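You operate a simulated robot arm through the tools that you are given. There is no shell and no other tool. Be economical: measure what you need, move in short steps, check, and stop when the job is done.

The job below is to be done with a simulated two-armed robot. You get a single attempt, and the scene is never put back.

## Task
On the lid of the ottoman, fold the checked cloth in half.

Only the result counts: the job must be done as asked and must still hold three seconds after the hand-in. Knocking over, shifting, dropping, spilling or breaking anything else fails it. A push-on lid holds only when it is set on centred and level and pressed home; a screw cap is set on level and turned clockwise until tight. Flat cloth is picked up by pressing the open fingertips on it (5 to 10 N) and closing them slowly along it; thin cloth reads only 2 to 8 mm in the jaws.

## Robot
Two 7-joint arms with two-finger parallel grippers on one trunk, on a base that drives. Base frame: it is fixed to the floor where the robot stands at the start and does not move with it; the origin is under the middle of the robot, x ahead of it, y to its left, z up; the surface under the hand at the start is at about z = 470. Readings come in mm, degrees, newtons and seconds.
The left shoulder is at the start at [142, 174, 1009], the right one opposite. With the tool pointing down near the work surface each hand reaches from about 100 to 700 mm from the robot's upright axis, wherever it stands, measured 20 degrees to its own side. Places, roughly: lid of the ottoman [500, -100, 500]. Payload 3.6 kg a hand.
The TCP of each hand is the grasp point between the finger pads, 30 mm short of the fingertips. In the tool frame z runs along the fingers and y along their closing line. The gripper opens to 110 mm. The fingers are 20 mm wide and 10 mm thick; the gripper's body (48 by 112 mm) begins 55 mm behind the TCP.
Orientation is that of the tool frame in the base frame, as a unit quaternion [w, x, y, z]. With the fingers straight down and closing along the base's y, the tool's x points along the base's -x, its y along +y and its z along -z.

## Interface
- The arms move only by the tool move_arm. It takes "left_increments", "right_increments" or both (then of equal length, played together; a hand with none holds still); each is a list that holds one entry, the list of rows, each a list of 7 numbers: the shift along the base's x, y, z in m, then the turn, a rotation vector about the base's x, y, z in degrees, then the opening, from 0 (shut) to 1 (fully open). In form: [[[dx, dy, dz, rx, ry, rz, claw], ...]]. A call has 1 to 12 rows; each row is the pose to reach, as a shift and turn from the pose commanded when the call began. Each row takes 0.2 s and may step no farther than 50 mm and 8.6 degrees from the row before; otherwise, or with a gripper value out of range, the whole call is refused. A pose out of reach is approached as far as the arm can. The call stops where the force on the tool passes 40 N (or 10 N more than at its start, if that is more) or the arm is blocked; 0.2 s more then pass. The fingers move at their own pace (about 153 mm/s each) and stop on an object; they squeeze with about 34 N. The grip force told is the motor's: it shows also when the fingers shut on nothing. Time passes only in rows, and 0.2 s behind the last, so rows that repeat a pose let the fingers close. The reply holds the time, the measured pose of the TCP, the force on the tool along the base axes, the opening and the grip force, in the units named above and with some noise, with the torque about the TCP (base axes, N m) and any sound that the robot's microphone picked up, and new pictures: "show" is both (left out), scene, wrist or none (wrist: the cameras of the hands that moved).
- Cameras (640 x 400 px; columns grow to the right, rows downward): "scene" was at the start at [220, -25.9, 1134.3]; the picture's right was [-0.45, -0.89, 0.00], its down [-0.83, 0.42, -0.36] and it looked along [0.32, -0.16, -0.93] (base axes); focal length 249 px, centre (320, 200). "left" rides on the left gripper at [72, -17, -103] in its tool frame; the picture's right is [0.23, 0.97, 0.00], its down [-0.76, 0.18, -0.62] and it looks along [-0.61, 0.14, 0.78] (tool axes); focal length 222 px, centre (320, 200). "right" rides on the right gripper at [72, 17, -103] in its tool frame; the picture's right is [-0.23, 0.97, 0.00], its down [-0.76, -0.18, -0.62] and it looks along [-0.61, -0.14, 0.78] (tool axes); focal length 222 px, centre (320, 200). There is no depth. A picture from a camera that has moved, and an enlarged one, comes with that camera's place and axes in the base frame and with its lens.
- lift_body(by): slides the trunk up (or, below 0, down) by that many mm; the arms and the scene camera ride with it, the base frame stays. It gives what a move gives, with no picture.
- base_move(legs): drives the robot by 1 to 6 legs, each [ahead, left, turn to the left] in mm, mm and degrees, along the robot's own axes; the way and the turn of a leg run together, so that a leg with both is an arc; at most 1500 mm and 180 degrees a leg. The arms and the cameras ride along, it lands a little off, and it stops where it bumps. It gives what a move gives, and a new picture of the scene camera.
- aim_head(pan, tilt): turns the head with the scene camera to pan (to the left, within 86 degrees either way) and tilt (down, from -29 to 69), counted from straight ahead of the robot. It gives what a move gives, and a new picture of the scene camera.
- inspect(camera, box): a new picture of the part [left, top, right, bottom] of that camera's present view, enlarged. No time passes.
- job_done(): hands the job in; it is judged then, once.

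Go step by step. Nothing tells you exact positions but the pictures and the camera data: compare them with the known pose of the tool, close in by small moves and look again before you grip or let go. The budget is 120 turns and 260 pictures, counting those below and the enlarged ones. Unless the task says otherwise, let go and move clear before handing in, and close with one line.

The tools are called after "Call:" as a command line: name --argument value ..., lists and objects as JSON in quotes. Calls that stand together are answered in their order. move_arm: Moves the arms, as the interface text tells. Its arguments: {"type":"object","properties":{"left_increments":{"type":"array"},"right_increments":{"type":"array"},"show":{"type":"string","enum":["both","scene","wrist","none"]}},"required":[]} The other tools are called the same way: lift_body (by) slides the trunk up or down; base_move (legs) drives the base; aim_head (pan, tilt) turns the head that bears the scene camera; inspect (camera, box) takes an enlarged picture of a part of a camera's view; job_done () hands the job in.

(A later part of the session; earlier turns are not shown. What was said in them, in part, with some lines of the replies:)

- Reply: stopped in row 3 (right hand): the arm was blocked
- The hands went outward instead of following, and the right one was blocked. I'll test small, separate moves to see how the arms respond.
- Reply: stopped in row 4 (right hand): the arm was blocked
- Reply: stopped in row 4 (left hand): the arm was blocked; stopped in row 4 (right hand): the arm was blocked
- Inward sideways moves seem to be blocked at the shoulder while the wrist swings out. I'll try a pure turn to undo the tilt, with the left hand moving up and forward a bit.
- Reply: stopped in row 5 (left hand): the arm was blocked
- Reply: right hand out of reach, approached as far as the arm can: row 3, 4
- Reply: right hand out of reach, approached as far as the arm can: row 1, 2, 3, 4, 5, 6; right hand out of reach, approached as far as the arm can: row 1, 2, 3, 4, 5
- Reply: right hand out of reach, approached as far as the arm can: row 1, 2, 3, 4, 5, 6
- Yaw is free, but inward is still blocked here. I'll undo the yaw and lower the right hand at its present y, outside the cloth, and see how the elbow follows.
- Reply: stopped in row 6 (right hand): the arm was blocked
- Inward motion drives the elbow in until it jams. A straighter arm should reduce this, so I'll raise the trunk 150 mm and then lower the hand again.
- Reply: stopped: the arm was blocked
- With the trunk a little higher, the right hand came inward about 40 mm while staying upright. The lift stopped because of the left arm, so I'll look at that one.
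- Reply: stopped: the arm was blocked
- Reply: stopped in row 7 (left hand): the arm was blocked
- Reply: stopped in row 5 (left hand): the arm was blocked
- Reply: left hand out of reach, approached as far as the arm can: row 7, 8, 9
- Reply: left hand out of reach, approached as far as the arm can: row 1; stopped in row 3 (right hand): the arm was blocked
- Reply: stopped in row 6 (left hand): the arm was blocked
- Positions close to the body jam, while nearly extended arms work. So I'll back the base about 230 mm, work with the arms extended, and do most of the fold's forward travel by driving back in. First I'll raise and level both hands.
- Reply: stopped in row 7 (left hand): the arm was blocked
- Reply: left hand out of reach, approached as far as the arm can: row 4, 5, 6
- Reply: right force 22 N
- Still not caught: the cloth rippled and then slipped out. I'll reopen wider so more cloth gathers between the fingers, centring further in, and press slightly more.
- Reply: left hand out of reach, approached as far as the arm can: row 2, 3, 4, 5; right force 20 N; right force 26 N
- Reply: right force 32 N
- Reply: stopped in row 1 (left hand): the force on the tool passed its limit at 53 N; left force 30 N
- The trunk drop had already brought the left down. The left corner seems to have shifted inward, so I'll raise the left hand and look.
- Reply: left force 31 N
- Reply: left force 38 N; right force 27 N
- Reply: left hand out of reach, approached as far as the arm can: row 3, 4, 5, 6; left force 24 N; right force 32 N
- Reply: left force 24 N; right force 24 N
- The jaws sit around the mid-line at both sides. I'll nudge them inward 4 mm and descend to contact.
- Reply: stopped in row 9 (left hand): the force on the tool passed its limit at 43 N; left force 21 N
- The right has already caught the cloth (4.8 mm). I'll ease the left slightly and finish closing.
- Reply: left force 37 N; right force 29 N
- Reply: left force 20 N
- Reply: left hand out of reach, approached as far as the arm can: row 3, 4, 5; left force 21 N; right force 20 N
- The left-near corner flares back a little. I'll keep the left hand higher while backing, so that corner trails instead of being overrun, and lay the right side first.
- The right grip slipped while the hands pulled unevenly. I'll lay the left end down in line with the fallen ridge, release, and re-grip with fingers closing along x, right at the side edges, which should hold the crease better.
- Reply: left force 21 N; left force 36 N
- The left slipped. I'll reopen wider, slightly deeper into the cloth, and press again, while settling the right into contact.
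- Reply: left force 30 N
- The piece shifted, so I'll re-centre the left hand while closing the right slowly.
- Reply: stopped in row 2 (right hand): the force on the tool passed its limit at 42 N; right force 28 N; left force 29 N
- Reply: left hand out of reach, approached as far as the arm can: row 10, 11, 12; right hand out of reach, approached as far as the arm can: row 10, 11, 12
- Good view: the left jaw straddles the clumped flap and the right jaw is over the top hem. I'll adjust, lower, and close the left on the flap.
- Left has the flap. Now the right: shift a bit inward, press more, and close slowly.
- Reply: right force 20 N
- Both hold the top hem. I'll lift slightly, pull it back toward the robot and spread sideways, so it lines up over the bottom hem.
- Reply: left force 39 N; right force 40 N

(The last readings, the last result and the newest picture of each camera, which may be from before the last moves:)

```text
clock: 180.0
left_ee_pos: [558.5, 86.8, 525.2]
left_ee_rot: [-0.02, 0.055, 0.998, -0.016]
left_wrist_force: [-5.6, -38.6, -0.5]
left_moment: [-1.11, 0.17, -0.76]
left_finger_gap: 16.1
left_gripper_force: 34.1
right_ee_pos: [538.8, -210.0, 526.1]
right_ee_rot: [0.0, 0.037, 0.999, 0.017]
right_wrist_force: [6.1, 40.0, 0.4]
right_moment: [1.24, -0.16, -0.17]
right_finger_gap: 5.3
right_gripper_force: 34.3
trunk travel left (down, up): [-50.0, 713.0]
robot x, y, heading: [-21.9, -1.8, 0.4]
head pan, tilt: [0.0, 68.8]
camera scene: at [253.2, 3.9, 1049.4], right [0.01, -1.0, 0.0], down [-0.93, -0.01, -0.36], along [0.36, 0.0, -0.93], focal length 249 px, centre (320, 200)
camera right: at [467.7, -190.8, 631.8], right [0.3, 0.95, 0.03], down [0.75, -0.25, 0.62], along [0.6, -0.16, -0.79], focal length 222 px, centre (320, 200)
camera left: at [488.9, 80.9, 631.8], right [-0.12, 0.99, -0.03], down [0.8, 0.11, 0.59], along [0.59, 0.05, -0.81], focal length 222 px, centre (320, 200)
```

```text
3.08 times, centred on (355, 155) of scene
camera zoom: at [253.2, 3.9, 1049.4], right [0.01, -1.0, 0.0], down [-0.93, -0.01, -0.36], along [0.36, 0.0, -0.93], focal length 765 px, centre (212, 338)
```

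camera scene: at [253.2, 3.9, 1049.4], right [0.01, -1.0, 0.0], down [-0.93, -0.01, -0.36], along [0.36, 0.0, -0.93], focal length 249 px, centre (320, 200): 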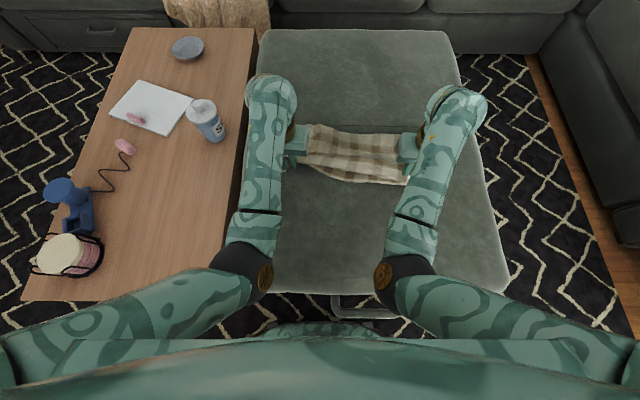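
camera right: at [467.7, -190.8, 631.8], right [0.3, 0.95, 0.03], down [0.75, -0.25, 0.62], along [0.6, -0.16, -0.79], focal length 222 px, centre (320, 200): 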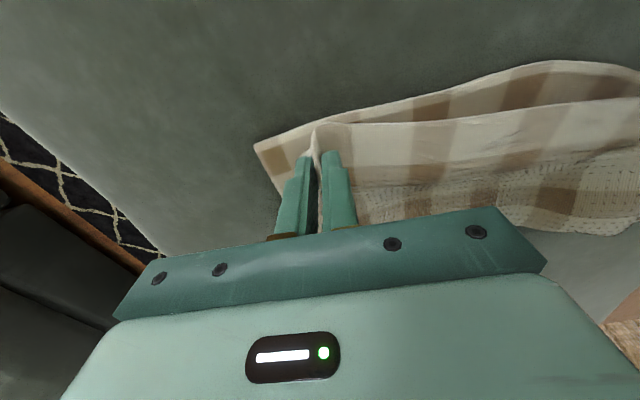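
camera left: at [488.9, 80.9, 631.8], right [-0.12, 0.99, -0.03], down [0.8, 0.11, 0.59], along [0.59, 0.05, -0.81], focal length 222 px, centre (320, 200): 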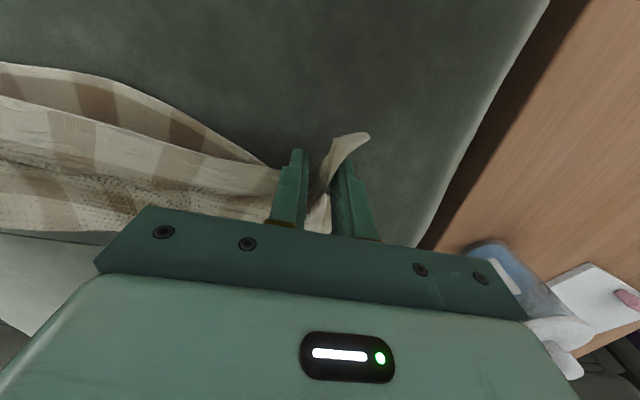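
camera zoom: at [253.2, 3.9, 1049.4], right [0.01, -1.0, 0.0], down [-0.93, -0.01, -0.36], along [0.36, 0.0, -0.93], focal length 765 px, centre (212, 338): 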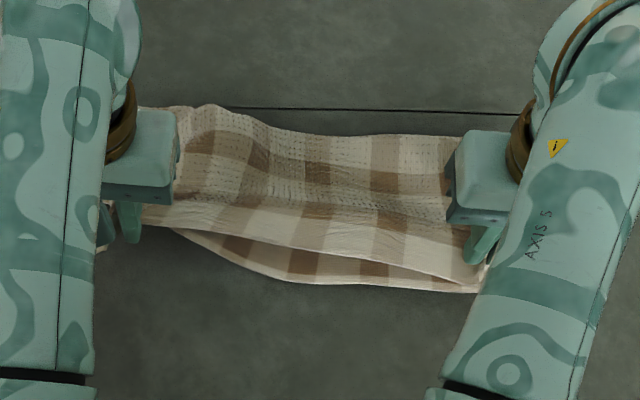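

That is essentially folded: the top hem runs almost over the bottom hem. I'll relax the tension slightly, pull back a bit more, lower, then press and open to spread the corners.

Call:
move_arm --left_increments '[[[-0.005, -0.004, 0, 0, 0, 0, 0], [-0.012, -0.007, -0.006, 0, 0, 0, 0], [-0.012, -0.007, -0.014, 0, 0, 0, 0], [-0.012, -0.007, -0.019, 0, 0, 0, 0], [-0.012, -0.007, -0.02, 0, 0, 0, 0.1], [-0.012, -0.007, -0.02, 0, 0, 0, 0.2], [-0.012, -0.007, -0.02, 0, 0, 0, 0.3], [-0.012, -0.007, -0.02, 0, 0, 0, 0.4], [-0.012, -0.007, -0.02, 0, 0, 0, 0.5], [-0.012, -0.007, 0.01, 0, 0, 0, 0.5], [-0.012, -0.007, 0.05, 0, 0, 0, 0.5], [-0.012, 0.03, 0.09, 0, 0, 0, 0.5]]]' --right_increments '[[[-0.003, 0.002, 0, 0, 0, 0, 0], [-0.006, 0.003, -0.006, 0, 0, 0, 0], [-0.006, 0.003, -0.014, 0, 0, 0, 0], [-0.006, 0.003, -0.02, 0, 0, 0, 0], [-0.006, 0.003, -0.021, 0, 0, 0, 0.1], [-0.006, 0.003, -0.021, 0, 0, 0, 0.2], [-0.006, 0.003, -0.021, 0, 0, 0, 0.3], [-0.006, 0.003, -0.021, 0, 0, 0, 0.4], [-0.006, 0.003, -0.021, 0, 0, 0, 0.5], [-0.006, 0.003, 0.01, 0, 0, 0, 0.5], [-0.006, 0.003, 0.05, 0, 0, 0, 0.5], [-0.006, -0.03, 0.09, 0, 0, 0, 0.5]]]' --show "none"

Call:
move_arm --left_increments '[[[0, 0.03, 0.02, 0, 0, 0, 0.5], [0, 0.06, 0.03, 0, 0, 0, 0.5], [0, 0.08, 0.03, 0, 0, 0, 0.5]]]' --right_increments '[[[0, -0.04, 0.02, 0, 0, 0, 0.5], [0, -0.08, 0.03, 0, 0, 0, 0.5], [0, -0.12, 0.03, 0, 0, 0, 0.5]]]' --show "none"

Call:
base_move --legs '[[-120, 0, 0]]'

Call:
inspect --camera "scene" --box '[240, 60, 440, 200]'

```text
refused: row 12 steps farther than a row can; nothing moved
```

```text
clock: 180.8
left_ee_pos: [557.7, 168.9, 556.3]
left_ee_rot: [-0.019, 0.053, 0.998, -0.011]
left_wrist_force: [-0.8, -0.1, -0.5]
left_moment: [-0.01, 0.01, -0.01]
left_finger_gap: 55.1
left_gripper_force: 0.0
right_ee_pos: [534.6, -331.6, 552.2]
right_ee_rot: [-0.005, 0.037, 0.999, 0.013]
right_wrist_force: [-0.6, -0.6, -0.2]
right_moment: [-0.02, 0.03, -0.01]
right_finger_gap: 55.1
right_gripper_force: 0.0
trunk travel left (down, up): [-50.0, 713.0]
robot x, y, heading: [-22.5, 3.1, 0.4]
head pan, tilt: [0.0, 68.8]
```

```text
clock: 182.0
left_ee_pos: [440.5, 166.0, 556.5]
left_ee_rot: [-0.019, 0.055, 0.998, -0.011]
left_wrist_force: [0.7, 0.0, -0.2]
left_moment: [0.02, -0.02, 0.0]
left_finger_gap: 54.9
left_gripper_force: 0.1
right_ee_pos: [414.9, -334.3, 551.7]
right_ee_rot: [-0.005, 0.038, 0.999, 0.013]
right_wrist_force: [0.3, 0.6, -0.1]
right_moment: [0.01, 0.0, 0.0]
right_finger_gap: 55.2
right_gripper_force: 0.1
trunk travel left (down, up): [-50.0, 713.0]
robot x, y, heading: [-144.7, 4.6, 0.5]
head pan, tilt: [0.0, 68.8]
camera scene: at [134.0, 2.3, 1049.5], right [0.01, -1.0, 0.0], down [-0.93, -0.01, -0.36], along [0.36, 0.0, -0.93], focal length 249 px, centre (320, 200)
```

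scene: 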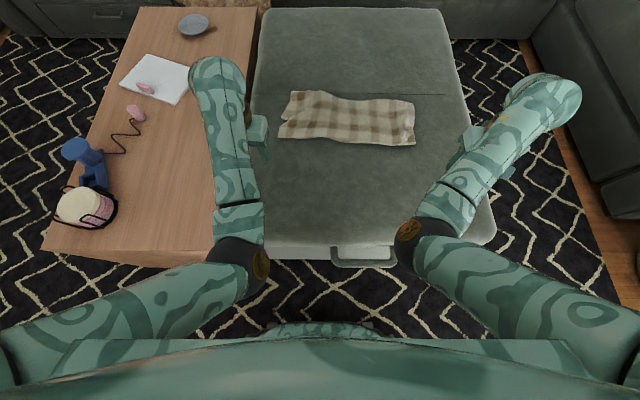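

```text
2.86 times, centred on (340, 130) of scene
camera zoom: at [134.0, 2.3, 1049.5], right [0.01, -1.0, 0.0], down [-0.93, -0.01, -0.36], along [0.36, 0.0, -0.93], focal length 711 px, centre (263, 400)
```

zoom: 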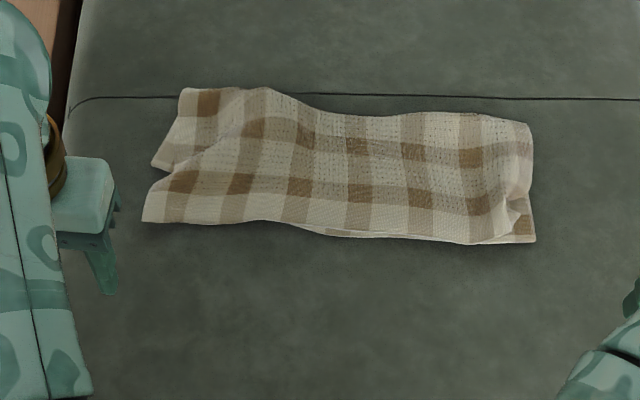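

It has dropped into a neat half fold. Only the bottom layer's left corner (at about [603,112]) lags its partner at [536,117] by about 65 mm. I'll turn the left hand to close along x, pinch that exposed corner, and draw it out and back.

Call:
base_move --legs '[[125, 0, 0]]'

Call:
move_arm --left_increments '[[[0.005, 0, 0.02, 0, 0, 8, 0.4], [0.01, 0, 0.02, 0, 0, 16, 0.4], [0.015, 0, 0.02, 0, 0, 24, 0.4], [0.02, 0, 0.02, 0, 0, 32, 0.4], [0.025, -0.01, 0.02, 0, 0, 40, 0.4], [0.03, -0.02, 0.02, 0, 0, 48, 0.4], [0.035, -0.03, 0.02, 0, 0, 56, 0.4], [0.042, -0.04, 0.02, 0, 0, 64, 0.4], [0.05, -0.05, 0.01, 0, 0, 72, 0.4], [0.055, -0.056, -0.005, 0, 0, 80, 0.4], [0.057, -0.06, -0.016, 0, 0, 86, 0.4], [0.057, -0.06, -0.016, 0, 0, 86, 0.4]]]' --show "wrist"

```text
clock: 183.3
left_ee_pos: [565.6, 166.3, 556.8]
left_ee_rot: [-0.019, 0.056, 0.998, -0.011]
left_wrist_force: [0.3, 0.4, 0.1]
left_moment: [-0.02, 0.02, -0.01]
left_finger_gap: 54.8
left_gripper_force: 0.0
right_ee_pos: [539.8, -333.9, 551.6]
right_ee_rot: [-0.006, 0.038, 0.999, 0.012]
right_wrist_force: [0.2, -0.7, 0.0]
right_moment: [-0.03, 0.01, 0.03]
right_finger_gap: 55.2
right_gripper_force: 0.0
trunk travel left (down, up): [-50.0, 713.0]
robot x, y, heading: [-16.7, 2.2, 0.3]
head pan, tilt: [0.0, 68.8]
camera scene: at [259.1, 2.7, 1049.3], right [0.01, -1.0, 0.0], down [-0.93, 0.0, -0.36], along [0.36, 0.0, -0.93], focal length 249 px, centre (320, 200)
```

scene: 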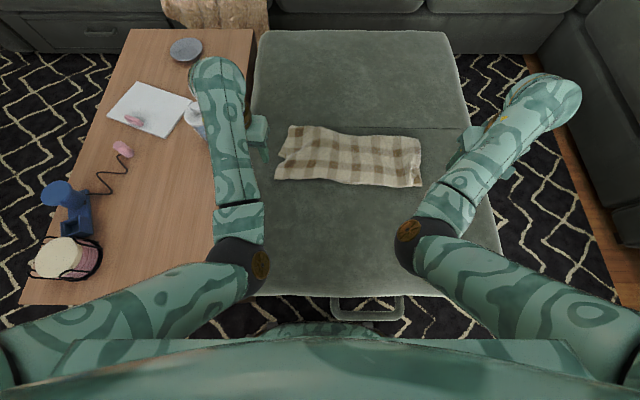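

```text
clock: 185.9
left_ee_pos: [621.2, 107.2, 541.1]
left_ee_rot: [-0.007, -0.641, 0.767, -0.021]
left_wrist_force: [-0.4, -1.0, 0.8]
left_moment: [0.0, 0.02, -0.01]
left_finger_gap: 43.9
left_gripper_force: 0.0
right_ee_pos: [540.2, -333.6, 551.9]
right_ee_rot: [-0.006, 0.038, 0.999, 0.013]
right_wrist_force: [0.6, 0.0, -0.1]
right_moment: [0.06, -0.01, -0.02]
right_finger_gap: 54.8
right_gripper_force: 0.0
trunk travel left (down, up): [-50.0, 713.0]
robot x, y, heading: [-15.1, 1.2, 0.3]
head pan, tilt: [0.0, 68.8]
camera left: at [623.8, 36.5, 647.5], right [-1.0, -0.05, -0.01], down [-0.05, 0.81, 0.59], along [-0.02, 0.59, -0.81], focal length 222 px, centre (320, 200)
```

left: 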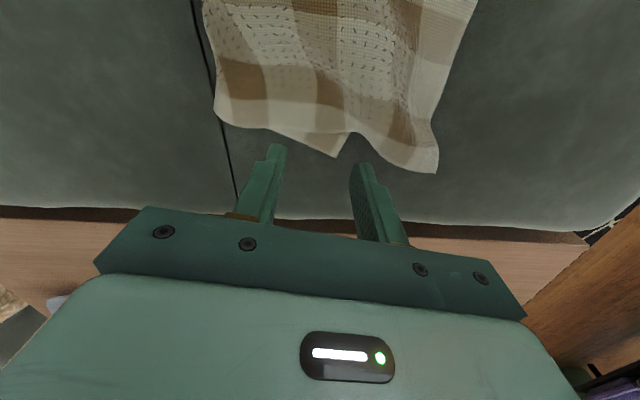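

Call:
inspect --camera "left" --box '[190, 20, 460, 190]'

```text
2.35 times, centred on (325, 105) of left
camera zoom: at [623.8, 36.5, 647.5], right [-1.0, -0.05, -0.01], down [-0.05, 0.81, 0.59], along [-0.02, 0.59, -0.81], focal length 523 px, centre (308, 424)
```

zoom: 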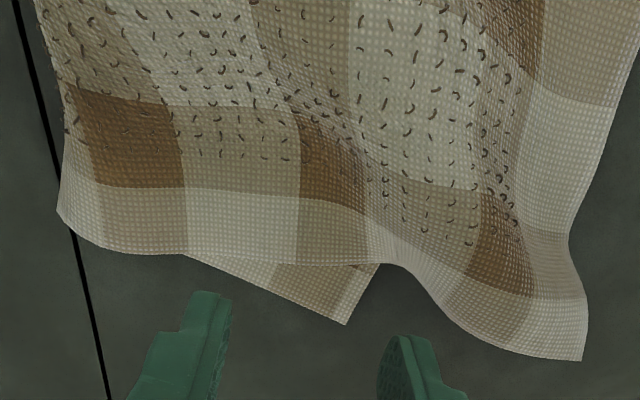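

The exposed triangle is the lower layer's corner. I'll press closed fingertips on it and drag it outward and back by friction.

Call:
move_arm --left_increments '[[[-0.004, 0.003, -0.01, 0, 0, 0, 0], [-0.004, 0.003, -0.02, 0, 0, 0, 0], [-0.004, 0.003, -0.03, 0, 0, 0, 0], [-0.004, 0.003, -0.035, 0, 0, 0, 0], [-0.004, 0.003, -0.038, 0, 0, 0, 0], [-0.004, 0.003, -0.038, 0, 0, 0, 0]]]' --show "none"

```text
clock: 187.3
left_ee_pos: [618.1, 108.6, 502.9]
left_ee_rot: [-0.006, -0.64, 0.768, -0.021]
left_wrist_force: [1.2, 0.6, 6.8]
left_moment: [0.03, -0.02, 0.02]
left_finger_gap: 0.0
left_gripper_force: 34.4
right_ee_pos: [539.9, -334.7, 551.8]
right_ee_rot: [-0.005, 0.039, 0.999, 0.013]
right_wrist_force: [0.4, 0.7, 0.0]
right_moment: [0.01, -0.02, -0.01]
right_finger_gap: 55.0
right_gripper_force: 0.0
trunk travel left (down, up): [-50.0, 713.0]
robot x, y, heading: [-15.2, 0.9, -0.0]
head pan, tilt: [0.0, 68.8]
```

Contact at 7 N. I'll press to about 18 N and drag: outward first, then back.

Call:
move_arm --left_increments '[[[0, 0, -0.002, 0, 0, 0, 0], [-0.002, 0.005, -0.002, 0, 0, 0, 0], [-0.005, 0.01, -0.002, 0, 0, 0, 0], [-0.01, 0.014, -0.002, 0, 0, 0, 0], [-0.017, 0.016, -0.002, 0, 0, 0, 0], [-0.024, 0.018, -0.002, 0, 0, 0, 0], [-0.031, 0.019, -0.002, 0, 0, 0, 0], [-0.038, 0.019, -0.002, 0, 0, 0, 0], [-0.045, 0.019, -0.002, 0, 0, 0, 0], [-0.052, 0.019, -0.002, 0, 0, 0, 0], [-0.06, 0.019, -0.002, 0, 0, 0, 0], [-0.066, 0.019, -0.002, 0, 0, 0, 0]]]' --show "wrist"

```text
clock: 189.9
left_ee_pos: [563.5, 138.3, 508.5]
left_ee_rot: [0.007, -0.643, 0.766, -0.023]
left_wrist_force: [-0.3, 0.1, 0.5]
left_moment: [0.01, -0.01, 0.0]
left_finger_gap: 0.0
left_gripper_force: 34.1
right_ee_pos: [539.8, -333.9, 551.5]
right_ee_rot: [-0.006, 0.038, 0.999, 0.012]
right_wrist_force: [-1.5, -0.2, -0.1]
right_moment: [0.04, 0.0, -0.03]
right_finger_gap: 55.0
right_gripper_force: 0.0
trunk travel left (down, up): [-50.0, 713.0]
robot x, y, heading: [-19.1, -0.7, 0.3]
head pan, tilt: [0.0, 68.8]
camera left: at [564.4, 66.9, 614.4], right [-1.0, -0.06, -0.04], down [-0.07, 0.8, 0.6], along [0.0, 0.6, -0.8], focal length 222 px, centre (320, 200)
```

left: 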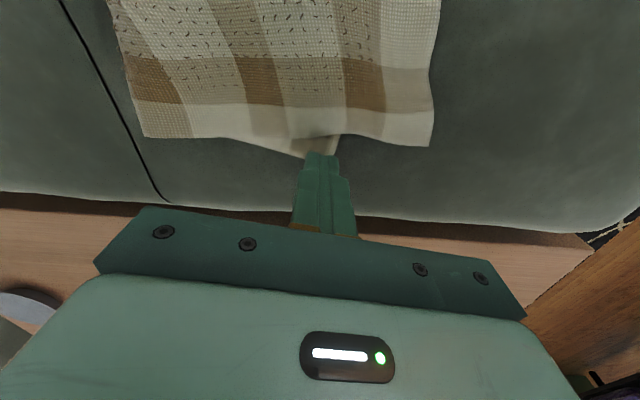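

Call:
move_arm --left_increments '[[[0, 0.01, 0.02, 0, 0, 0, 0], [0, 0.04, 0.05, 0, 0, 0, 0], [0, 0.07, 0.07, 0, 0, 0, 0]]]' --show "none"

Call:
inspect --camera "scene" --box '[250, 90, 450, 220]'

```text
clock: 190.7
left_ee_pos: [551.0, 199.5, 571.8]
left_ee_rot: [-0.008, -0.639, 0.769, -0.021]
left_wrist_force: [-0.2, -0.2, -0.4]
left_moment: [0.0, 0.02, 0.02]
left_finger_gap: 0.2
left_gripper_force: 33.9
right_ee_pos: [539.5, -333.6, 552.5]
right_ee_rot: [-0.006, 0.039, 0.999, 0.013]
right_wrist_force: [0.2, 0.2, -1.1]
right_moment: [0.01, -0.01, 0.01]
right_finger_gap: 55.0
right_gripper_force: 0.0
trunk travel left (down, up): [-50.0, 713.0]
robot x, y, heading: [-18.1, 4.0, 0.4]
head pan, tilt: [0.0, 68.8]
```

```text
3.08 times, centred on (350, 155) of scene
camera zoom: at [258.7, 2.6, 1049.4], right [0.01, -1.0, 0.0], down [-0.93, 0.0, -0.36], along [0.36, 0.0, -0.93], focal length 765 px, centre (228, 338)
```

zoom: 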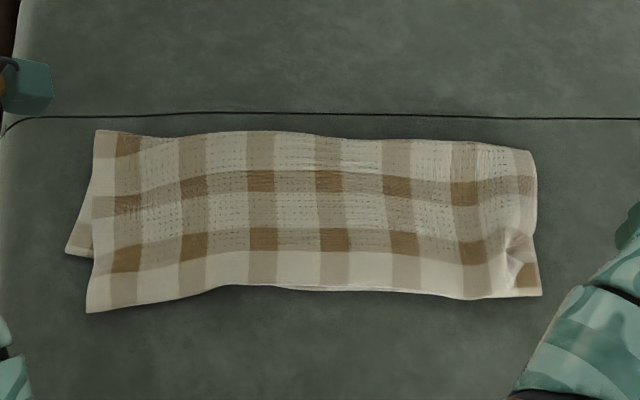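

Very close to a clean half fold. The lower-left corner still lags by about 50 mm, so I'll back the base a bit for better posture and repeat the drag once.

Call:
base_move --legs '[[-60, 0, 0]]'

Call:
move_arm --left_increments '[[[0.02, 0, 0, 0, 0, 0, 0], [0.04, -0.01, 0, 0, 0, 0, 0], [0.06, -0.03, 0, 0, 0, 0, 0], [0.078, -0.05, -0.01, 0, 0, 0, 0], [0.08, -0.068, -0.03, 0, 0, 0, 0], [0.08, -0.07, -0.05, 0, 0, 0, 0], [0.08, -0.07, -0.062, 0, 0, 0, 0], [0.08, -0.07, -0.062, 0, 0, 0, 0]]]' --show "wrist"

```text
clock: 191.7
left_ee_pos: [491.9, 202.0, 571.7]
left_ee_rot: [-0.007, -0.64, 0.768, -0.021]
left_wrist_force: [1.1, 0.2, -0.2]
left_moment: [0.0, 0.0, 0.01]
left_finger_gap: 0.1
left_gripper_force: 33.7
right_ee_pos: [479.4, -333.8, 552.9]
right_ee_rot: [-0.005, 0.038, 0.999, 0.012]
right_wrist_force: [0.9, 0.0, -0.2]
right_moment: [0.02, 0.03, -0.02]
right_finger_gap: 54.9
right_gripper_force: 0.0
trunk travel left (down, up): [-50.0, 713.0]
robot x, y, heading: [-77.3, 3.6, 0.4]
head pan, tilt: [0.0, 68.8]
camera scene: at [198.2, 2.8, 1049.6], right [0.01, -1.0, 0.0], down [-0.93, -0.01, -0.36], along [0.36, 0.0, -0.93], focal length 249 px, centre (320, 200)
```

scene: 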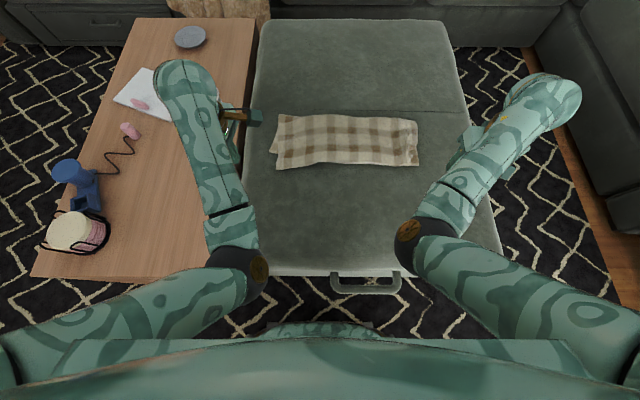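

```text
clock: 193.5
left_ee_pos: [571.7, 132.4, 508.9]
left_ee_rot: [-0.007, -0.641, 0.767, -0.021]
left_wrist_force: [-0.2, 0.5, 0.2]
left_moment: [-0.03, -0.02, 0.02]
left_finger_gap: 0.1
left_gripper_force: 33.4
right_ee_pos: [480.4, -334.3, 551.9]
right_ee_rot: [-0.005, 0.038, 0.999, 0.013]
right_wrist_force: [0.0, -1.1, -0.5]
right_moment: [0.04, 0.03, -0.05]
right_finger_gap: 54.7
right_gripper_force: 0.1
trunk travel left (down, up): [-50.0, 713.0]
robot x, y, heading: [-78.0, 1.2, 0.5]
head pan, tilt: [0.0, 68.8]
camera left: at [573.4, 61.1, 615.5], right [-1.0, -0.05, -0.01], down [-0.05, 0.81, 0.59], along [-0.02, 0.59, -0.81], focal length 222 px, centre (320, 200)
```

left: 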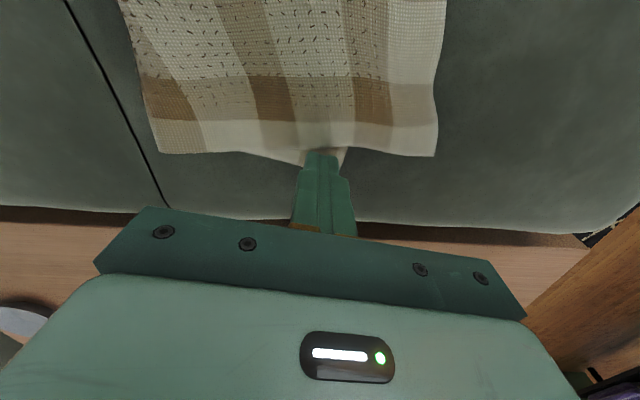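

Call:
move_arm --left_increments '[[[0, -0.004, -0.005, 0, 0, 0, 0], [0, -0.004, -0.0075, 0, 0, 0, 0], [-0.004, -0.004, -0.008, 0, 0, 0, 0], [-0.009, -0.004, -0.008, 0, 0, 0, 0], [-0.014, -0.004, -0.008, 0, 0, 0, 0], [-0.019, -0.004, -0.008, 0, 0, 0, 0], [-0.025, -0.004, -0.008, 0, 0, 0, 0], [-0.031, -0.004, -0.008, 0, 0, 0, 0], [-0.037, -0.004, -0.008, 0, 0, 0, 0], [-0.043, -0.004, -0.008, 0, 0, 0, 0], [-0.048, -0.004, -0.008, 0, 0, 0, 0], [-0.048, -0.004, -0.008, 0, 0, 0, 0]]]' --show "none"

Call:
move_arm --left_increments '[[[0, 0.0, 0.02, 0, 0, 0, 0], [0, 0.03, 0.05, 0, 0, 0, 0], [0, 0.07, 0.07, 0, 0, 0, 0]]]' --show "none"

Call:
inspect --camera "scene" --box '[250, 80, 440, 200]'

```text
clock: 196.1
left_ee_pos: [523.6, 127.7, 503.3]
left_ee_rot: [-0.005, -0.64, 0.768, -0.021]
left_wrist_force: [12.7, -0.4, 23.6]
left_moment: [-0.26, -0.53, 0.11]
left_finger_gap: 0.1
left_gripper_force: 33.5
right_ee_pos: [479.7, -333.6, 553.7]
right_ee_rot: [-0.006, 0.036, 0.999, 0.012]
right_wrist_force: [0.0, -0.6, 0.2]
right_moment: [0.0, 0.01, 0.02]
right_finger_gap: 54.9
right_gripper_force: 0.1
trunk travel left (down, up): [-50.0, 713.0]
robot x, y, heading: [-76.1, 4.4, 0.5]
head pan, tilt: [0.0, 68.8]
```

```text
clock: 196.9
left_ee_pos: [521.6, 197.0, 569.9]
left_ee_rot: [-0.007, -0.641, 0.768, -0.019]
left_wrist_force: [-0.7, -0.1, 0.5]
left_moment: [-0.02, -0.01, -0.01]
left_finger_gap: 0.1
left_gripper_force: 34.0
right_ee_pos: [479.8, -334.6, 552.6]
right_ee_rot: [-0.006, 0.037, 0.999, 0.013]
right_wrist_force: [0.7, -0.5, 0.4]
right_moment: [-0.01, 0.01, 0.0]
right_finger_gap: 55.1
right_gripper_force: 0.0
trunk travel left (down, up): [-50.0, 713.0]
robot x, y, heading: [-80.8, -0.0, 0.6]
head pan, tilt: [0.0, 68.8]
```

```text
3.33 times, centred on (345, 140) of scene
camera zoom: at [198.4, 2.8, 1049.4], right [0.01, -1.0, 0.0], down [-0.93, -0.01, -0.36], along [0.36, 0.0, -0.93], focal length 829 px, centre (237, 400)
```

zoom: 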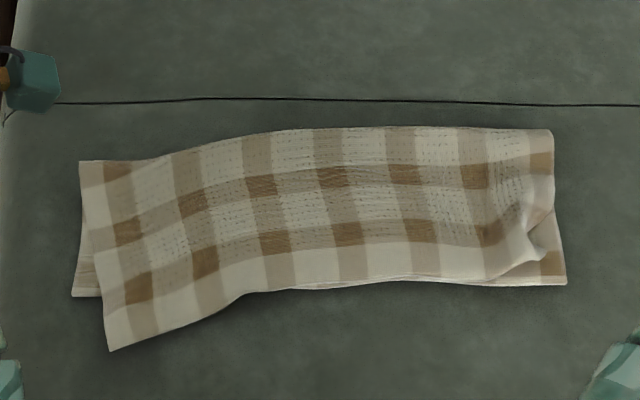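

The bottom hem is now straight, but the top-left corner was dragged back to about [457,99] and should sit near [506,131]. I'll push it forward and outward by friction, pressing just on that corner.

Call:
base_move --legs '[[-60, 0, 0]]'

Call:
move_arm --left_increments '[[[0, -0.03, 0, 0, 0, 0, 0], [0.004, -0.06, -0.01, 0, 0, 0, 0], [0.008, -0.085, -0.03, 0, 0, 0, 0], [0.01, -0.092, -0.05, 0, 0, 0, 0], [0.01, -0.092, -0.06, 0, 0, 0, 0], [0.01, -0.092, -0.06, 0, 0, 0, 0]]]' --show "wrist"

```text
clock: 197.8
left_ee_pos: [461.6, 197.0, 569.6]
left_ee_rot: [-0.006, -0.641, 0.767, -0.02]
left_wrist_force: [0.0, 0.1, -0.6]
left_moment: [-0.01, -0.02, 0.0]
left_finger_gap: 0.1
left_gripper_force: 33.8
right_ee_pos: [418.5, -332.6, 551.9]
right_ee_rot: [-0.005, 0.037, 0.999, 0.013]
right_wrist_force: [0.1, 0.3, -0.1]
right_moment: [0.0, -0.01, 0.04]
right_finger_gap: 54.8
right_gripper_force: 0.0
trunk travel left (down, up): [-50.0, 713.0]
robot x, y, heading: [-137.2, 4.0, 0.6]
head pan, tilt: [0.0, 68.8]
camera scene: at [136.2, 2.4, 1049.5], right [0.01, -1.0, 0.0], down [-0.93, -0.01, -0.36], along [0.36, 0.0, -0.93], focal length 249 px, centre (320, 200)
```

scene: 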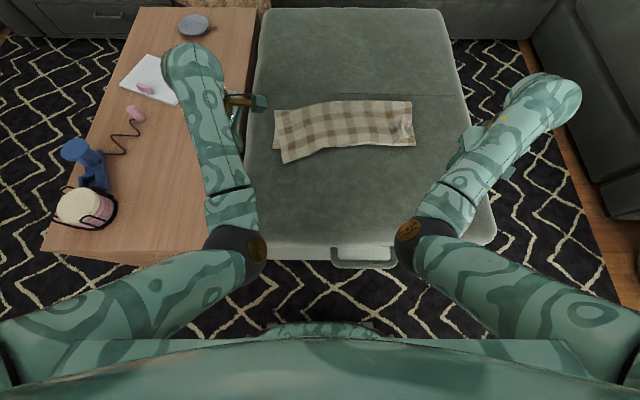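

```text
clock: 199.2
left_ee_pos: [471.4, 104.1, 510.3]
left_ee_rot: [-0.007, -0.641, 0.767, -0.021]
left_wrist_force: [0.1, 0.1, 0.0]
left_moment: [-0.02, -0.01, 0.0]
left_finger_gap: 0.1
left_gripper_force: 33.7
right_ee_pos: [417.4, -333.3, 552.8]
right_ee_rot: [-0.006, 0.037, 0.999, 0.013]
right_wrist_force: [0.5, -0.1, -0.3]
right_moment: [0.02, 0.0, 0.02]
right_finger_gap: 55.0
right_gripper_force: 0.1
trunk travel left (down, up): [-50.0, 713.0]
robot x, y, heading: [-134.4, 0.1, 0.4]
head pan, tilt: [0.0, 68.8]
camera left: at [473.4, 34.6, 616.7], right [-1.0, -0.05, -0.01], down [-0.05, 0.81, 0.59], along [-0.02, 0.59, -0.81], focal length 222 px, centre (320, 200)
```

left: 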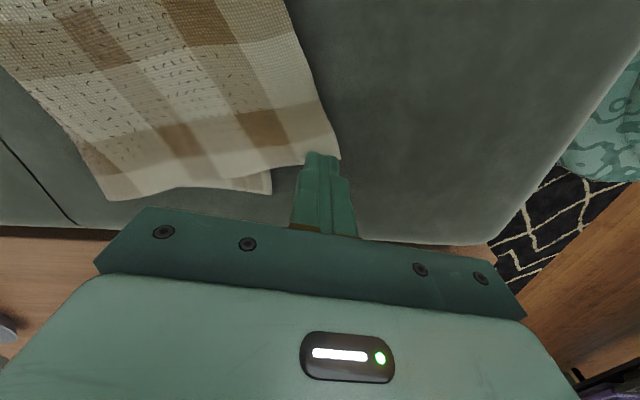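

Call:
move_arm --left_increments '[[[0.001, -0.009, -0.004, 0, 0, 0, 0], [0.001, -0.009, -0.008, 0, 0, 0, 0], [0.003, -0.008, -0.009, 0, 0, 0, 0], [0.008, -0.005, -0.009, 0, 0, 0, 0], [0.013, -0.001, -0.009, 0, 0, 0, 0], [0.018, 0.003, -0.009, 0, 0, 0, 0], [0.023, 0.007, -0.0085, 0, 0, 0, 0], [0.028, 0.011, -0.008, 0, 0, 0, 0], [0.034, 0.015, -0.0075, 0, 0, 0, 0], [0.04, 0.019, -0.007, 0, 0, 0, 0], [0.046, 0.022, -0.007, 0, 0, 0, 0], [0.046, 0.022, 0.01, 0, 0, 0, 0]]]' --show "none"

Call:
move_arm --left_increments '[[[0, 0.0, 0.02, 0, 0, 0, 0], [0, 0.03, 0.05, 0, 0, 0, 0], [0, 0.07, 0.07, 0, 0, 0, 0]]]' --show "none"

Call:
inspect --camera "scene" --box '[250, 70, 440, 190]'

```text
clock: 201.8
left_ee_pos: [516.8, 126.3, 519.6]
left_ee_rot: [-0.006, -0.64, 0.768, -0.02]
left_wrist_force: [0.7, 0.4, 0.7]
left_moment: [-0.01, -0.03, 0.03]
left_finger_gap: 0.4
left_gripper_force: 33.6
right_ee_pos: [417.4, -334.7, 552.5]
right_ee_rot: [-0.006, 0.037, 0.999, 0.013]
right_wrist_force: [-0.6, -0.6, 0.2]
right_moment: [0.03, 0.03, 0.02]
right_finger_gap: 54.9
right_gripper_force: 0.1
trunk travel left (down, up): [-50.0, 713.0]
robot x, y, heading: [-139.0, 2.9, 0.4]
head pan, tilt: [0.0, 68.8]
```

```text
clock: 202.6
left_ee_pos: [519.2, 198.0, 592.2]
left_ee_rot: [-0.007, -0.641, 0.768, -0.02]
left_wrist_force: [-0.3, -0.5, 0.2]
left_moment: [0.0, 0.0, 0.02]
left_finger_gap: 0.0
left_gripper_force: 34.2
right_ee_pos: [419.1, -335.2, 552.5]
right_ee_rot: [-0.005, 0.037, 0.999, 0.013]
right_wrist_force: [0.3, -0.2, -0.2]
right_moment: [0.02, 0.01, 0.01]
right_finger_gap: 55.0
right_gripper_force: 0.0
trunk travel left (down, up): [-50.0, 713.0]
robot x, y, heading: [-136.7, 1.8, 0.1]
head pan, tilt: [0.0, 68.8]
```

```text
3.33 times, centred on (345, 130) of scene
camera zoom: at [136.5, 2.4, 1049.4], right [0.01, -1.0, 0.0], down [-0.93, -0.01, -0.36], along [0.36, 0.0, -0.93], focal length 829 px, centre (237, 433)
```

zoom: 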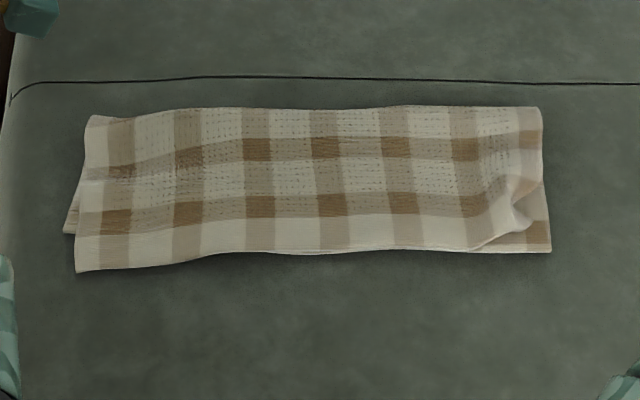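

Much better. Left corners are within about 35 mm now. One more small nudge of the lower-left corner, touching only its exposed margin, while I check the right corner.

Call:
base_move --legs '[[40, 0, 0]]'

Call:
move_arm --left_increments '[[[-0.01, -0.02, -0.02, 0, 0, 0, 0], [-0.018, -0.045, -0.04, 0, 0, 0, 0], [-0.018, -0.057, -0.06, 0, 0, 0, 0], [-0.018, -0.057, -0.078, 0, 0, 0, 0], [-0.018, -0.057, -0.082, 0, 0, 0, 0]]]' --show "wrist"

Call:
inspect --camera "scene" --box '[360, 90, 440, 190]'

```text
clock: 203.5
left_ee_pos: [560.4, 198.8, 591.4]
left_ee_rot: [-0.006, -0.64, 0.768, -0.021]
left_wrist_force: [0.1, 0.6, 0.2]
left_moment: [0.02, 0.01, 0.03]
left_finger_gap: 0.0
left_gripper_force: 33.6
right_ee_pos: [459.3, -334.0, 550.9]
right_ee_rot: [-0.006, 0.038, 0.999, 0.012]
right_wrist_force: [0.0, -0.5, -0.4]
right_moment: [0.0, -0.02, 0.02]
right_finger_gap: 54.9
right_gripper_force: 0.0
trunk travel left (down, up): [-50.0, 713.0]
robot x, y, heading: [-96.8, 6.2, 0.6]
head pan, tilt: [0.0, 68.8]
camera scene: at [178.6, 3.0, 1049.1], right [0.01, -1.0, 0.0], down [-0.93, -0.01, -0.36], along [0.36, 0.0, -0.93], focal length 249 px, centre (320, 200)
```

scene: 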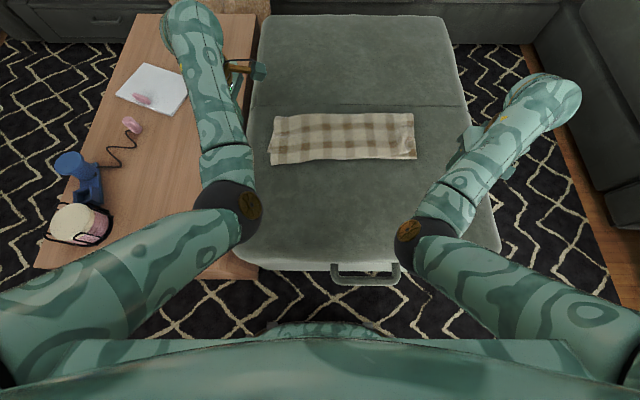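

```text
clock: 204.7
left_ee_pos: [540.1, 141.5, 511.0]
left_ee_rot: [-0.007, -0.64, 0.768, -0.021]
left_wrist_force: [-0.1, -0.8, -0.6]
left_moment: [0.02, -0.02, 0.0]
left_finger_gap: 0.0
left_gripper_force: 34.4
right_ee_pos: [461.0, -333.1, 552.1]
right_ee_rot: [-0.006, 0.037, 0.999, 0.012]
right_wrist_force: [-0.5, 0.0, 0.0]
right_moment: [-0.01, -0.03, -0.02]
right_finger_gap: 55.0
right_gripper_force: 0.1
trunk travel left (down, up): [-50.0, 713.0]
robot x, y, heading: [-96.5, 0.9, 0.6]
head pan, tilt: [0.0, 68.8]
camera left: at [542.6, 71.7, 617.5], right [-1.0, -0.05, -0.01], down [-0.05, 0.8, 0.59], along [-0.02, 0.59, -0.81], focal length 222 px, centre (320, 200)
```

left: 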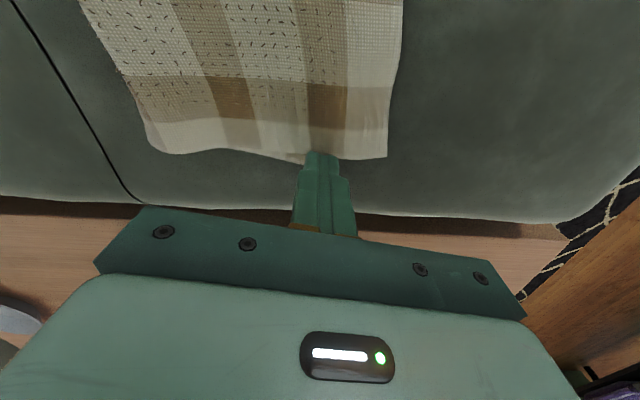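

```text
4.00 times, centred on (400, 140) of scene
camera zoom: at [177.8, 2.9, 1049.4], right [0.01, -1.0, 0.0], down [-0.93, -0.01, -0.36], along [0.36, 0.0, -0.93], focal length 995 px, centre (0, 440)
```

zoom: 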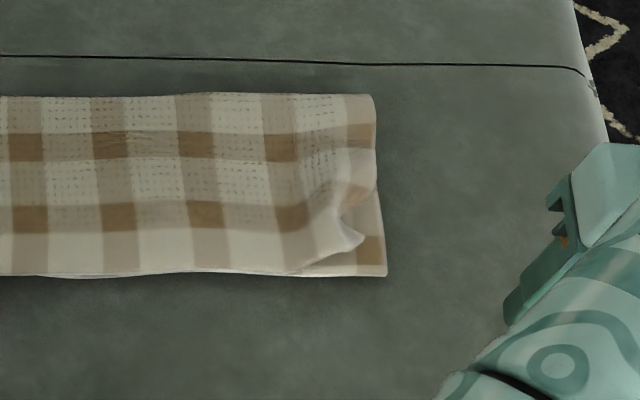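

I'll do the small left drag, and bring the right hand over the puckered right corner.

Call:
move_arm --left_increments '[[[0, -0.002, -0.005, 0, 0, 0, 0], [0, -0.002, -0.009, 0, 0, 0, 0], [-0.004, -0.002, -0.0095, 0, 0, 0, 0], [-0.009, -0.002, -0.0095, 0, 0, 0, 0], [-0.014, -0.002, -0.0095, 0, 0, 0, 0], [-0.019, -0.002, -0.0095, 0, 0, 0, 0], [-0.024, -0.002, -0.0095, 0, 0, 0, 0], [-0.029, -0.002, -0.0095, 0, 0, 0, 0], [-0.029, -0.002, 0.01, 0, 0, 0, 0], [-0.029, 0.02, 0.04, 0, 0, 0, 0], [-0.029, 0.06, 0.06, 0, 0, 0, 0]]]' --right_increments '[[[0.01, 0.01, 0.0, 0, 0, 0, 0], [0.02, 0.02, 0.0, 0, 0, 0, 0], [0.03, 0.03, 0.0, 0, 0, 0, 0], [0.04, 0.045, 0.0, 0, 0, 0, 0], [0.05, 0.06, 0.0, 0, 0, 0, 0], [0.06, 0.08, 0.0, 0, 0, 0, 0], [0.07, 0.1, -0.01, 0, 0, 0, 0], [0.079, 0.12, -0.02, 0, 0, 0, 0], [0.079, 0.12, -0.03, 0, 0, 0, 0], [0.079, 0.12, -0.036, 0, 0, 0, 0], [0.079, 0.12, -0.04, 0, 0, 0, 0]]]' --show "both"

```text
clock: 207.1
left_ee_pos: [511.3, 202.3, 569.3]
left_ee_rot: [-0.006, -0.641, 0.767, -0.02]
left_wrist_force: [-0.4, -0.3, 0.4]
left_moment: [0.0, -0.02, 0.0]
left_finger_gap: 0.3
left_gripper_force: 33.7
right_ee_pos: [537.6, -212.8, 512.3]
right_ee_rot: [-0.006, 0.037, 0.999, 0.014]
right_wrist_force: [1.1, 0.6, 0.8]
right_moment: [-0.01, -0.05, 0.01]
right_finger_gap: 0.0
right_gripper_force: 33.9
trunk travel left (down, up): [-50.0, 713.0]
robot x, y, heading: [-95.7, 2.8, 0.3]
head pan, tilt: [0.0, 68.8]
camera scene: at [177.7, 3.0, 1049.4], right [0.01, -1.0, 0.0], down [-0.93, -0.01, -0.36], along [0.36, 0.0, -0.93], focal length 249 px, centre (320, 200)
camera right: at [468.7, -191.8, 617.9], right [0.3, 0.95, 0.02], down [0.75, -0.25, 0.61], along [0.59, -0.17, -0.79], focal length 222 px, centre (320, 200)
camera left: at [513.9, 132.8, 676.2], right [-1.0, -0.05, -0.01], down [-0.05, 0.8, 0.59], along [-0.02, 0.59, -0.81], focal length 222 px, centre (320, 200)
```

scene: 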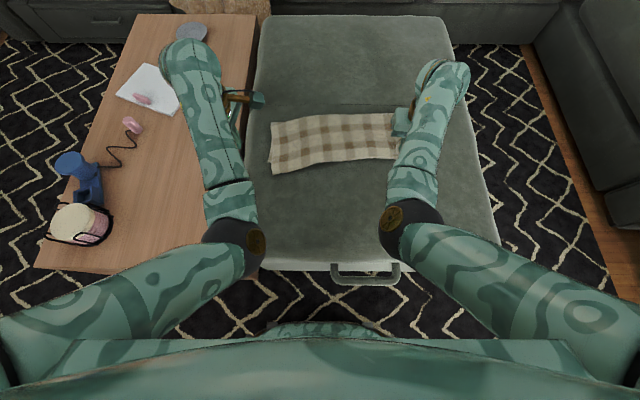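
right: 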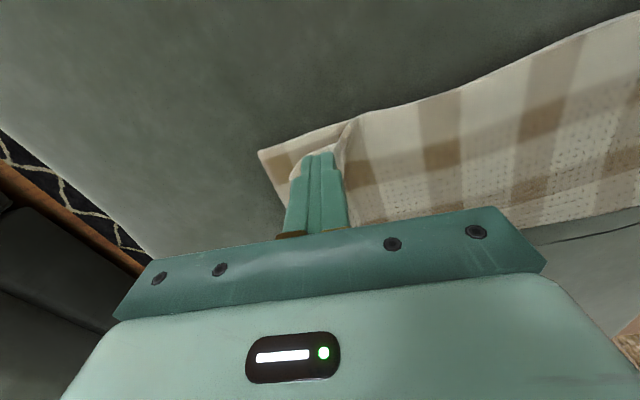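
left: 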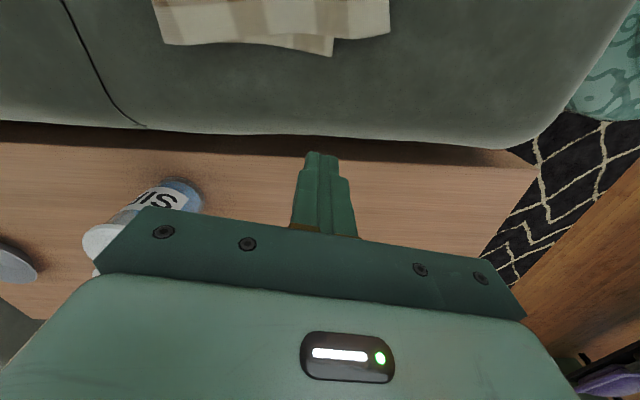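

The right fingertips are on the pucker. I'll press lightly and open to spread it, then lift away.

Call:
move_arm --right_increments '[[[-0.003, -0.003, -0.004, 0, 0, 0, 0], [-0.003, -0.003, -0.007, 0, 0, 0, 0], [-0.004, -0.004, -0.008, 0, 0, 0, 0.08], [-0.005, -0.005, -0.008, 0, 0, 0, 0.16], [-0.006, -0.006, -0.008, 0, 0, 0, 0.24], [-0.007, -0.007, -0.008, 0, 0, 0, 0.32], [-0.008, -0.008, -0.008, 0, 0, 0, 0.4], [-0.008, -0.008, 0.01, 0, 0, 0, 0.4], [-0.008, -0.02, 0.04, 0, 0, 0, 0.4], [-0.008, -0.06, 0.06, 0, 0, 0, 0.4], [-0.008, -0.1, 0.06, 0, 0, 0, 0.4], [-0.008, -0.13, 0.06, 0, 0, 0, 0.4]]]' --show "none"

Call:
inspect --camera "scene" --box '[250, 80, 440, 200]'

```text
clock: 209.7
left_ee_pos: [512.6, 201.4, 569.7]
left_ee_rot: [-0.007, -0.641, 0.767, -0.02]
left_wrist_force: [0.9, 0.3, -0.1]
left_moment: [-0.01, 0.01, -0.01]
left_finger_gap: 0.3
left_gripper_force: 33.9
right_ee_pos: [529.4, -344.5, 572.6]
right_ee_rot: [-0.006, 0.037, 0.999, 0.013]
right_wrist_force: [-0.5, 0.1, -0.6]
right_moment: [0.05, 0.02, -0.02]
right_finger_gap: 44.2
right_gripper_force: 0.0
trunk travel left (down, up): [-50.0, 713.0]
robot x, y, heading: [-100.1, 2.8, 0.5]
head pan, tilt: [0.0, 68.8]
```

```text
3.33 times, centred on (345, 140) of scene
camera zoom: at [177.9, 2.9, 1049.4], right [0.01, -1.0, 0.0], down [-0.93, -0.01, -0.36], along [0.36, 0.0, -0.93], focal length 829 px, centre (237, 400)
```

zoom: 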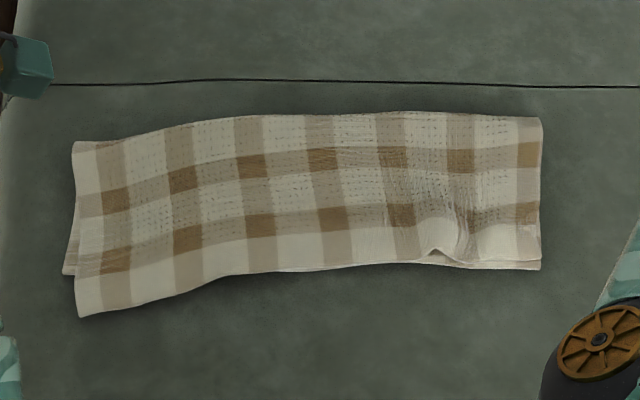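

The right corner is now neat. One last push on the top-left corner (about 30 mm forward), staying clear of the layer below.

Call:
base_move --legs '[[-37, 0, 0]]'

Call:
move_arm --left_increments '[[[0, -0.03, 0, 0, 0, 0, 0], [0, -0.06, -0.02, 0, 0, 0, 0], [0, -0.085, -0.04, 0, 0, 0, 0], [0, -0.087, -0.058, 0, 0, 0, 0], [0, -0.087, -0.058, 0, 0, 0, 0]]]' --show "wrist"

```text
clock: 210.6
left_ee_pos: [474.0, 202.3, 570.0]
left_ee_rot: [-0.006, -0.641, 0.768, -0.02]
left_wrist_force: [-0.2, 0.2, -0.4]
left_moment: [0.01, -0.01, 0.03]
left_finger_gap: 0.0
left_gripper_force: 34.6
right_ee_pos: [491.6, -343.5, 573.3]
right_ee_rot: [-0.005, 0.038, 0.999, 0.012]
right_wrist_force: [0.2, 0.1, -0.6]
right_moment: [0.01, -0.01, 0.0]
right_finger_gap: 44.0
right_gripper_force: 0.0
trunk travel left (down, up): [-50.0, 713.0]
robot x, y, heading: [-136.6, -2.0, 0.0]
head pan, tilt: [0.0, 68.8]
camera scene: at [139.7, 2.7, 1049.6], right [0.01, -1.0, 0.0], down [-0.93, -0.01, -0.36], along [0.36, 0.0, -0.93], focal length 249 px, centre (320, 200)
```

scene: 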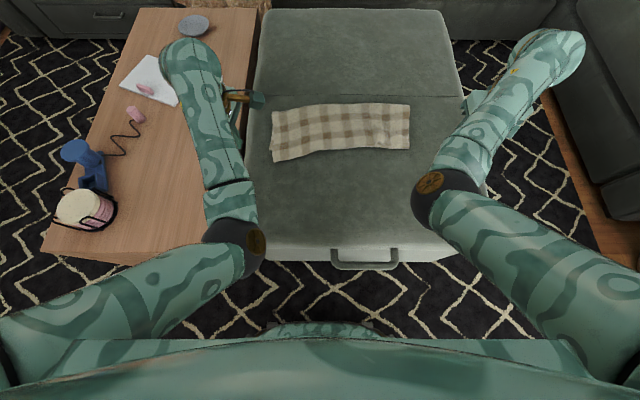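

```text
clock: 211.8
left_ee_pos: [474.8, 116.3, 512.9]
left_ee_rot: [-0.006, -0.641, 0.768, -0.02]
left_wrist_force: [-0.3, 0.2, 0.9]
left_moment: [0.02, 0.02, 0.0]
left_finger_gap: 0.0
left_gripper_force: 34.0
right_ee_pos: [492.0, -343.8, 571.4]
right_ee_rot: [-0.006, 0.038, 0.999, 0.012]
right_wrist_force: [-0.1, 0.0, -0.2]
right_moment: [0.02, 0.0, 0.02]
right_finger_gap: 44.2
right_gripper_force: 0.1
trunk travel left (down, up): [-50.0, 713.0]
robot x, y, heading: [-133.6, 1.1, 0.4]
head pan, tilt: [0.0, 68.8]
camera left: at [476.6, 45.7, 618.5], right [-1.0, -0.05, -0.01], down [-0.05, 0.81, 0.59], along [-0.02, 0.59, -0.81], focal length 222 px, centre (320, 200)
```

left: 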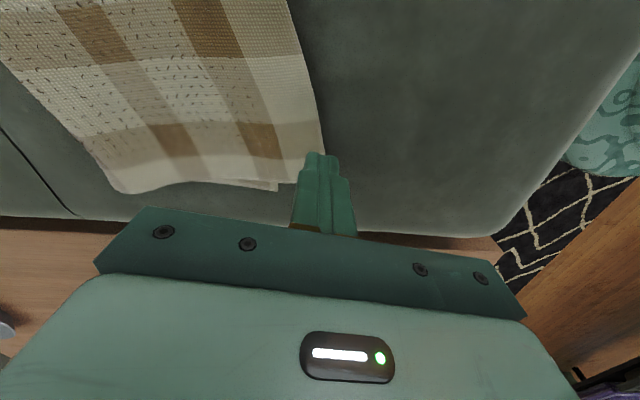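

Call:
move_arm --left_increments '[[[0.009, -0.006, -0.004, 0, 0, 0, 0], [0.01, -0.008, -0.0095, 0, 0, 0, 0], [0.011, -0.008, -0.0115, 0, 0, 0, 0], [0.016, -0.006, -0.0115, 0, 0, 0, 0], [0.021, -0.004, -0.0115, 0, 0, 0, 0], [0.026, -0.002, -0.0115, 0, 0, 0, 0], [0.031, 0, -0.011, 0, 0, 0, 0], [0.036, 0.002, -0.0105, 0, 0, 0, 0], [0.042, 0.003, -0.01, 0, 0, 0, 0], [0.042, 0.003, 0.01, 0, 0, 0, 0], [0.042, 0.02, 0.045, 0, 0, 0, 0], [0.042, 0.06, 0.07, 0, 0, 0, 0]]]' --show "none"

Call:
inspect --camera "scene" --box '[250, 70, 440, 190]'

```text
clock: 214.4
left_ee_pos: [517.8, 174.4, 582.8]
left_ee_rot: [-0.007, -0.641, 0.768, -0.02]
left_wrist_force: [0.6, 0.3, -0.2]
left_moment: [0.0, -0.02, 0.02]
left_finger_gap: 0.0
left_gripper_force: 33.8
right_ee_pos: [490.4, -343.8, 572.1]
right_ee_rot: [-0.005, 0.038, 0.999, 0.012]
right_wrist_force: [-0.6, 0.0, 0.0]
right_moment: [0.01, -0.01, 0.01]
right_finger_gap: 44.0
right_gripper_force: 0.2
trunk travel left (down, up): [-50.0, 713.0]
robot x, y, heading: [-138.5, 2.7, 0.4]
head pan, tilt: [0.0, 68.8]
```

```text
3.33 times, centred on (345, 130) of scene
camera zoom: at [140.0, 2.7, 1049.4], right [0.01, -1.0, 0.0], down [-0.93, -0.01, -0.36], along [0.36, 0.0, -0.93], focal length 829 px, centre (237, 433)
```

zoom: 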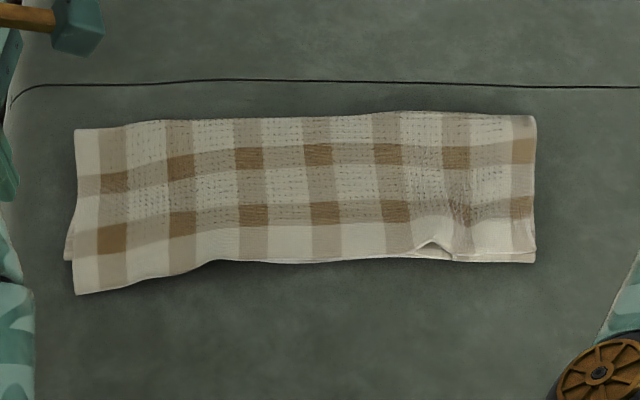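

Nearly perfect. One last 25 mm nudge of the top-left corner, then clear.

Call:
move_arm --left_increments '[[[-0.02, -0.01, 0, 0, 0, 0, 0], [-0.03, -0.035, -0.03, 0, 0, 0, 0], [-0.03, -0.053, -0.06, 0, 0, 0, 0], [-0.03, -0.053, -0.076, 0, 0, 0, 0], [-0.03, -0.053, -0.0815, 0, 0, 0, 0], [-0.025, -0.053, -0.0815, 0, 0, 0, 0], [-0.019, -0.053, -0.0815, 0, 0, 0, 0], [-0.013, -0.053, -0.081, 0, 0, 0, 0], [-0.007, -0.053, -0.0805, 0, 0, 0, 0], [-0.002, -0.053, -0.08, 0, 0, 0, 0], [-0.002, -0.053, -0.05, 0, 0, 0, 0], [-0.002, -0.02, -0.02, 0, 0, 0, 0]]]' --show "none"

Call:
move_arm --left_increments '[[[0, 0.03, 0.02, 0, 0, 0, 0], [0, 0.05, 0.04, 0, 0, 0, 0]]]' --show "none"

Call:
inspect --camera "scene" --box '[250, 70, 440, 190]'

```text
clock: 217.0
left_ee_pos: [515.3, 155.3, 559.7]
left_ee_rot: [-0.006, -0.641, 0.767, -0.021]
left_wrist_force: [0.7, 1.0, 0.1]
left_moment: [-0.01, 0.0, -0.03]
left_finger_gap: 0.0
left_gripper_force: 34.2
right_ee_pos: [491.4, -343.9, 571.7]
right_ee_rot: [-0.006, 0.037, 0.999, 0.012]
right_wrist_force: [-0.3, -0.4, 0.6]
right_moment: [0.0, -0.02, -0.05]
right_finger_gap: 44.2
right_gripper_force: 0.1
trunk travel left (down, up): [-50.0, 713.0]
robot x, y, heading: [-136.2, 0.8, 0.7]
head pan, tilt: [0.0, 68.8]
```

```text
clock: 217.6
left_ee_pos: [515.3, 206.3, 600.9]
left_ee_rot: [-0.006, -0.641, 0.767, -0.02]
left_wrist_force: [0.2, -0.5, -0.1]
left_moment: [0.02, 0.0, -0.02]
left_finger_gap: 0.0
left_gripper_force: 34.1
right_ee_pos: [492.8, -344.4, 572.8]
right_ee_rot: [-0.006, 0.038, 0.999, 0.012]
right_wrist_force: [-0.2, -0.4, 0.4]
right_moment: [0.03, 0.03, 0.05]
right_finger_gap: 44.1
right_gripper_force: 0.0
trunk travel left (down, up): [-50.0, 713.0]
robot x, y, heading: [-136.7, 1.7, 0.4]
head pan, tilt: [0.0, 68.8]
```

```text
3.33 times, centred on (345, 130) of scene
camera zoom: at [140.0, 2.7, 1049.4], right [0.01, -1.0, 0.0], down [-0.93, -0.01, -0.36], along [0.36, 0.0, -0.93], focal length 829 px, centre (237, 433)
```

zoom: 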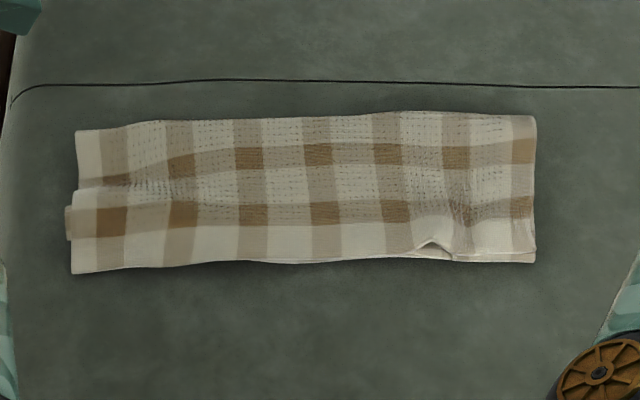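

The cloth lies folded in half, with its hems lined up within a couple of centimetres and both hands clear, so I'm handing it in.

Call:
job_done

```text
The job is handed in.
```

I folded the checked cloth in half on the ottoman lid. Both hands are clear of it, and I saw nothing else knocked over or shifted. The hems line up within a couple of centimetres, with a small pucker left near the right end and a slight wave at the left.
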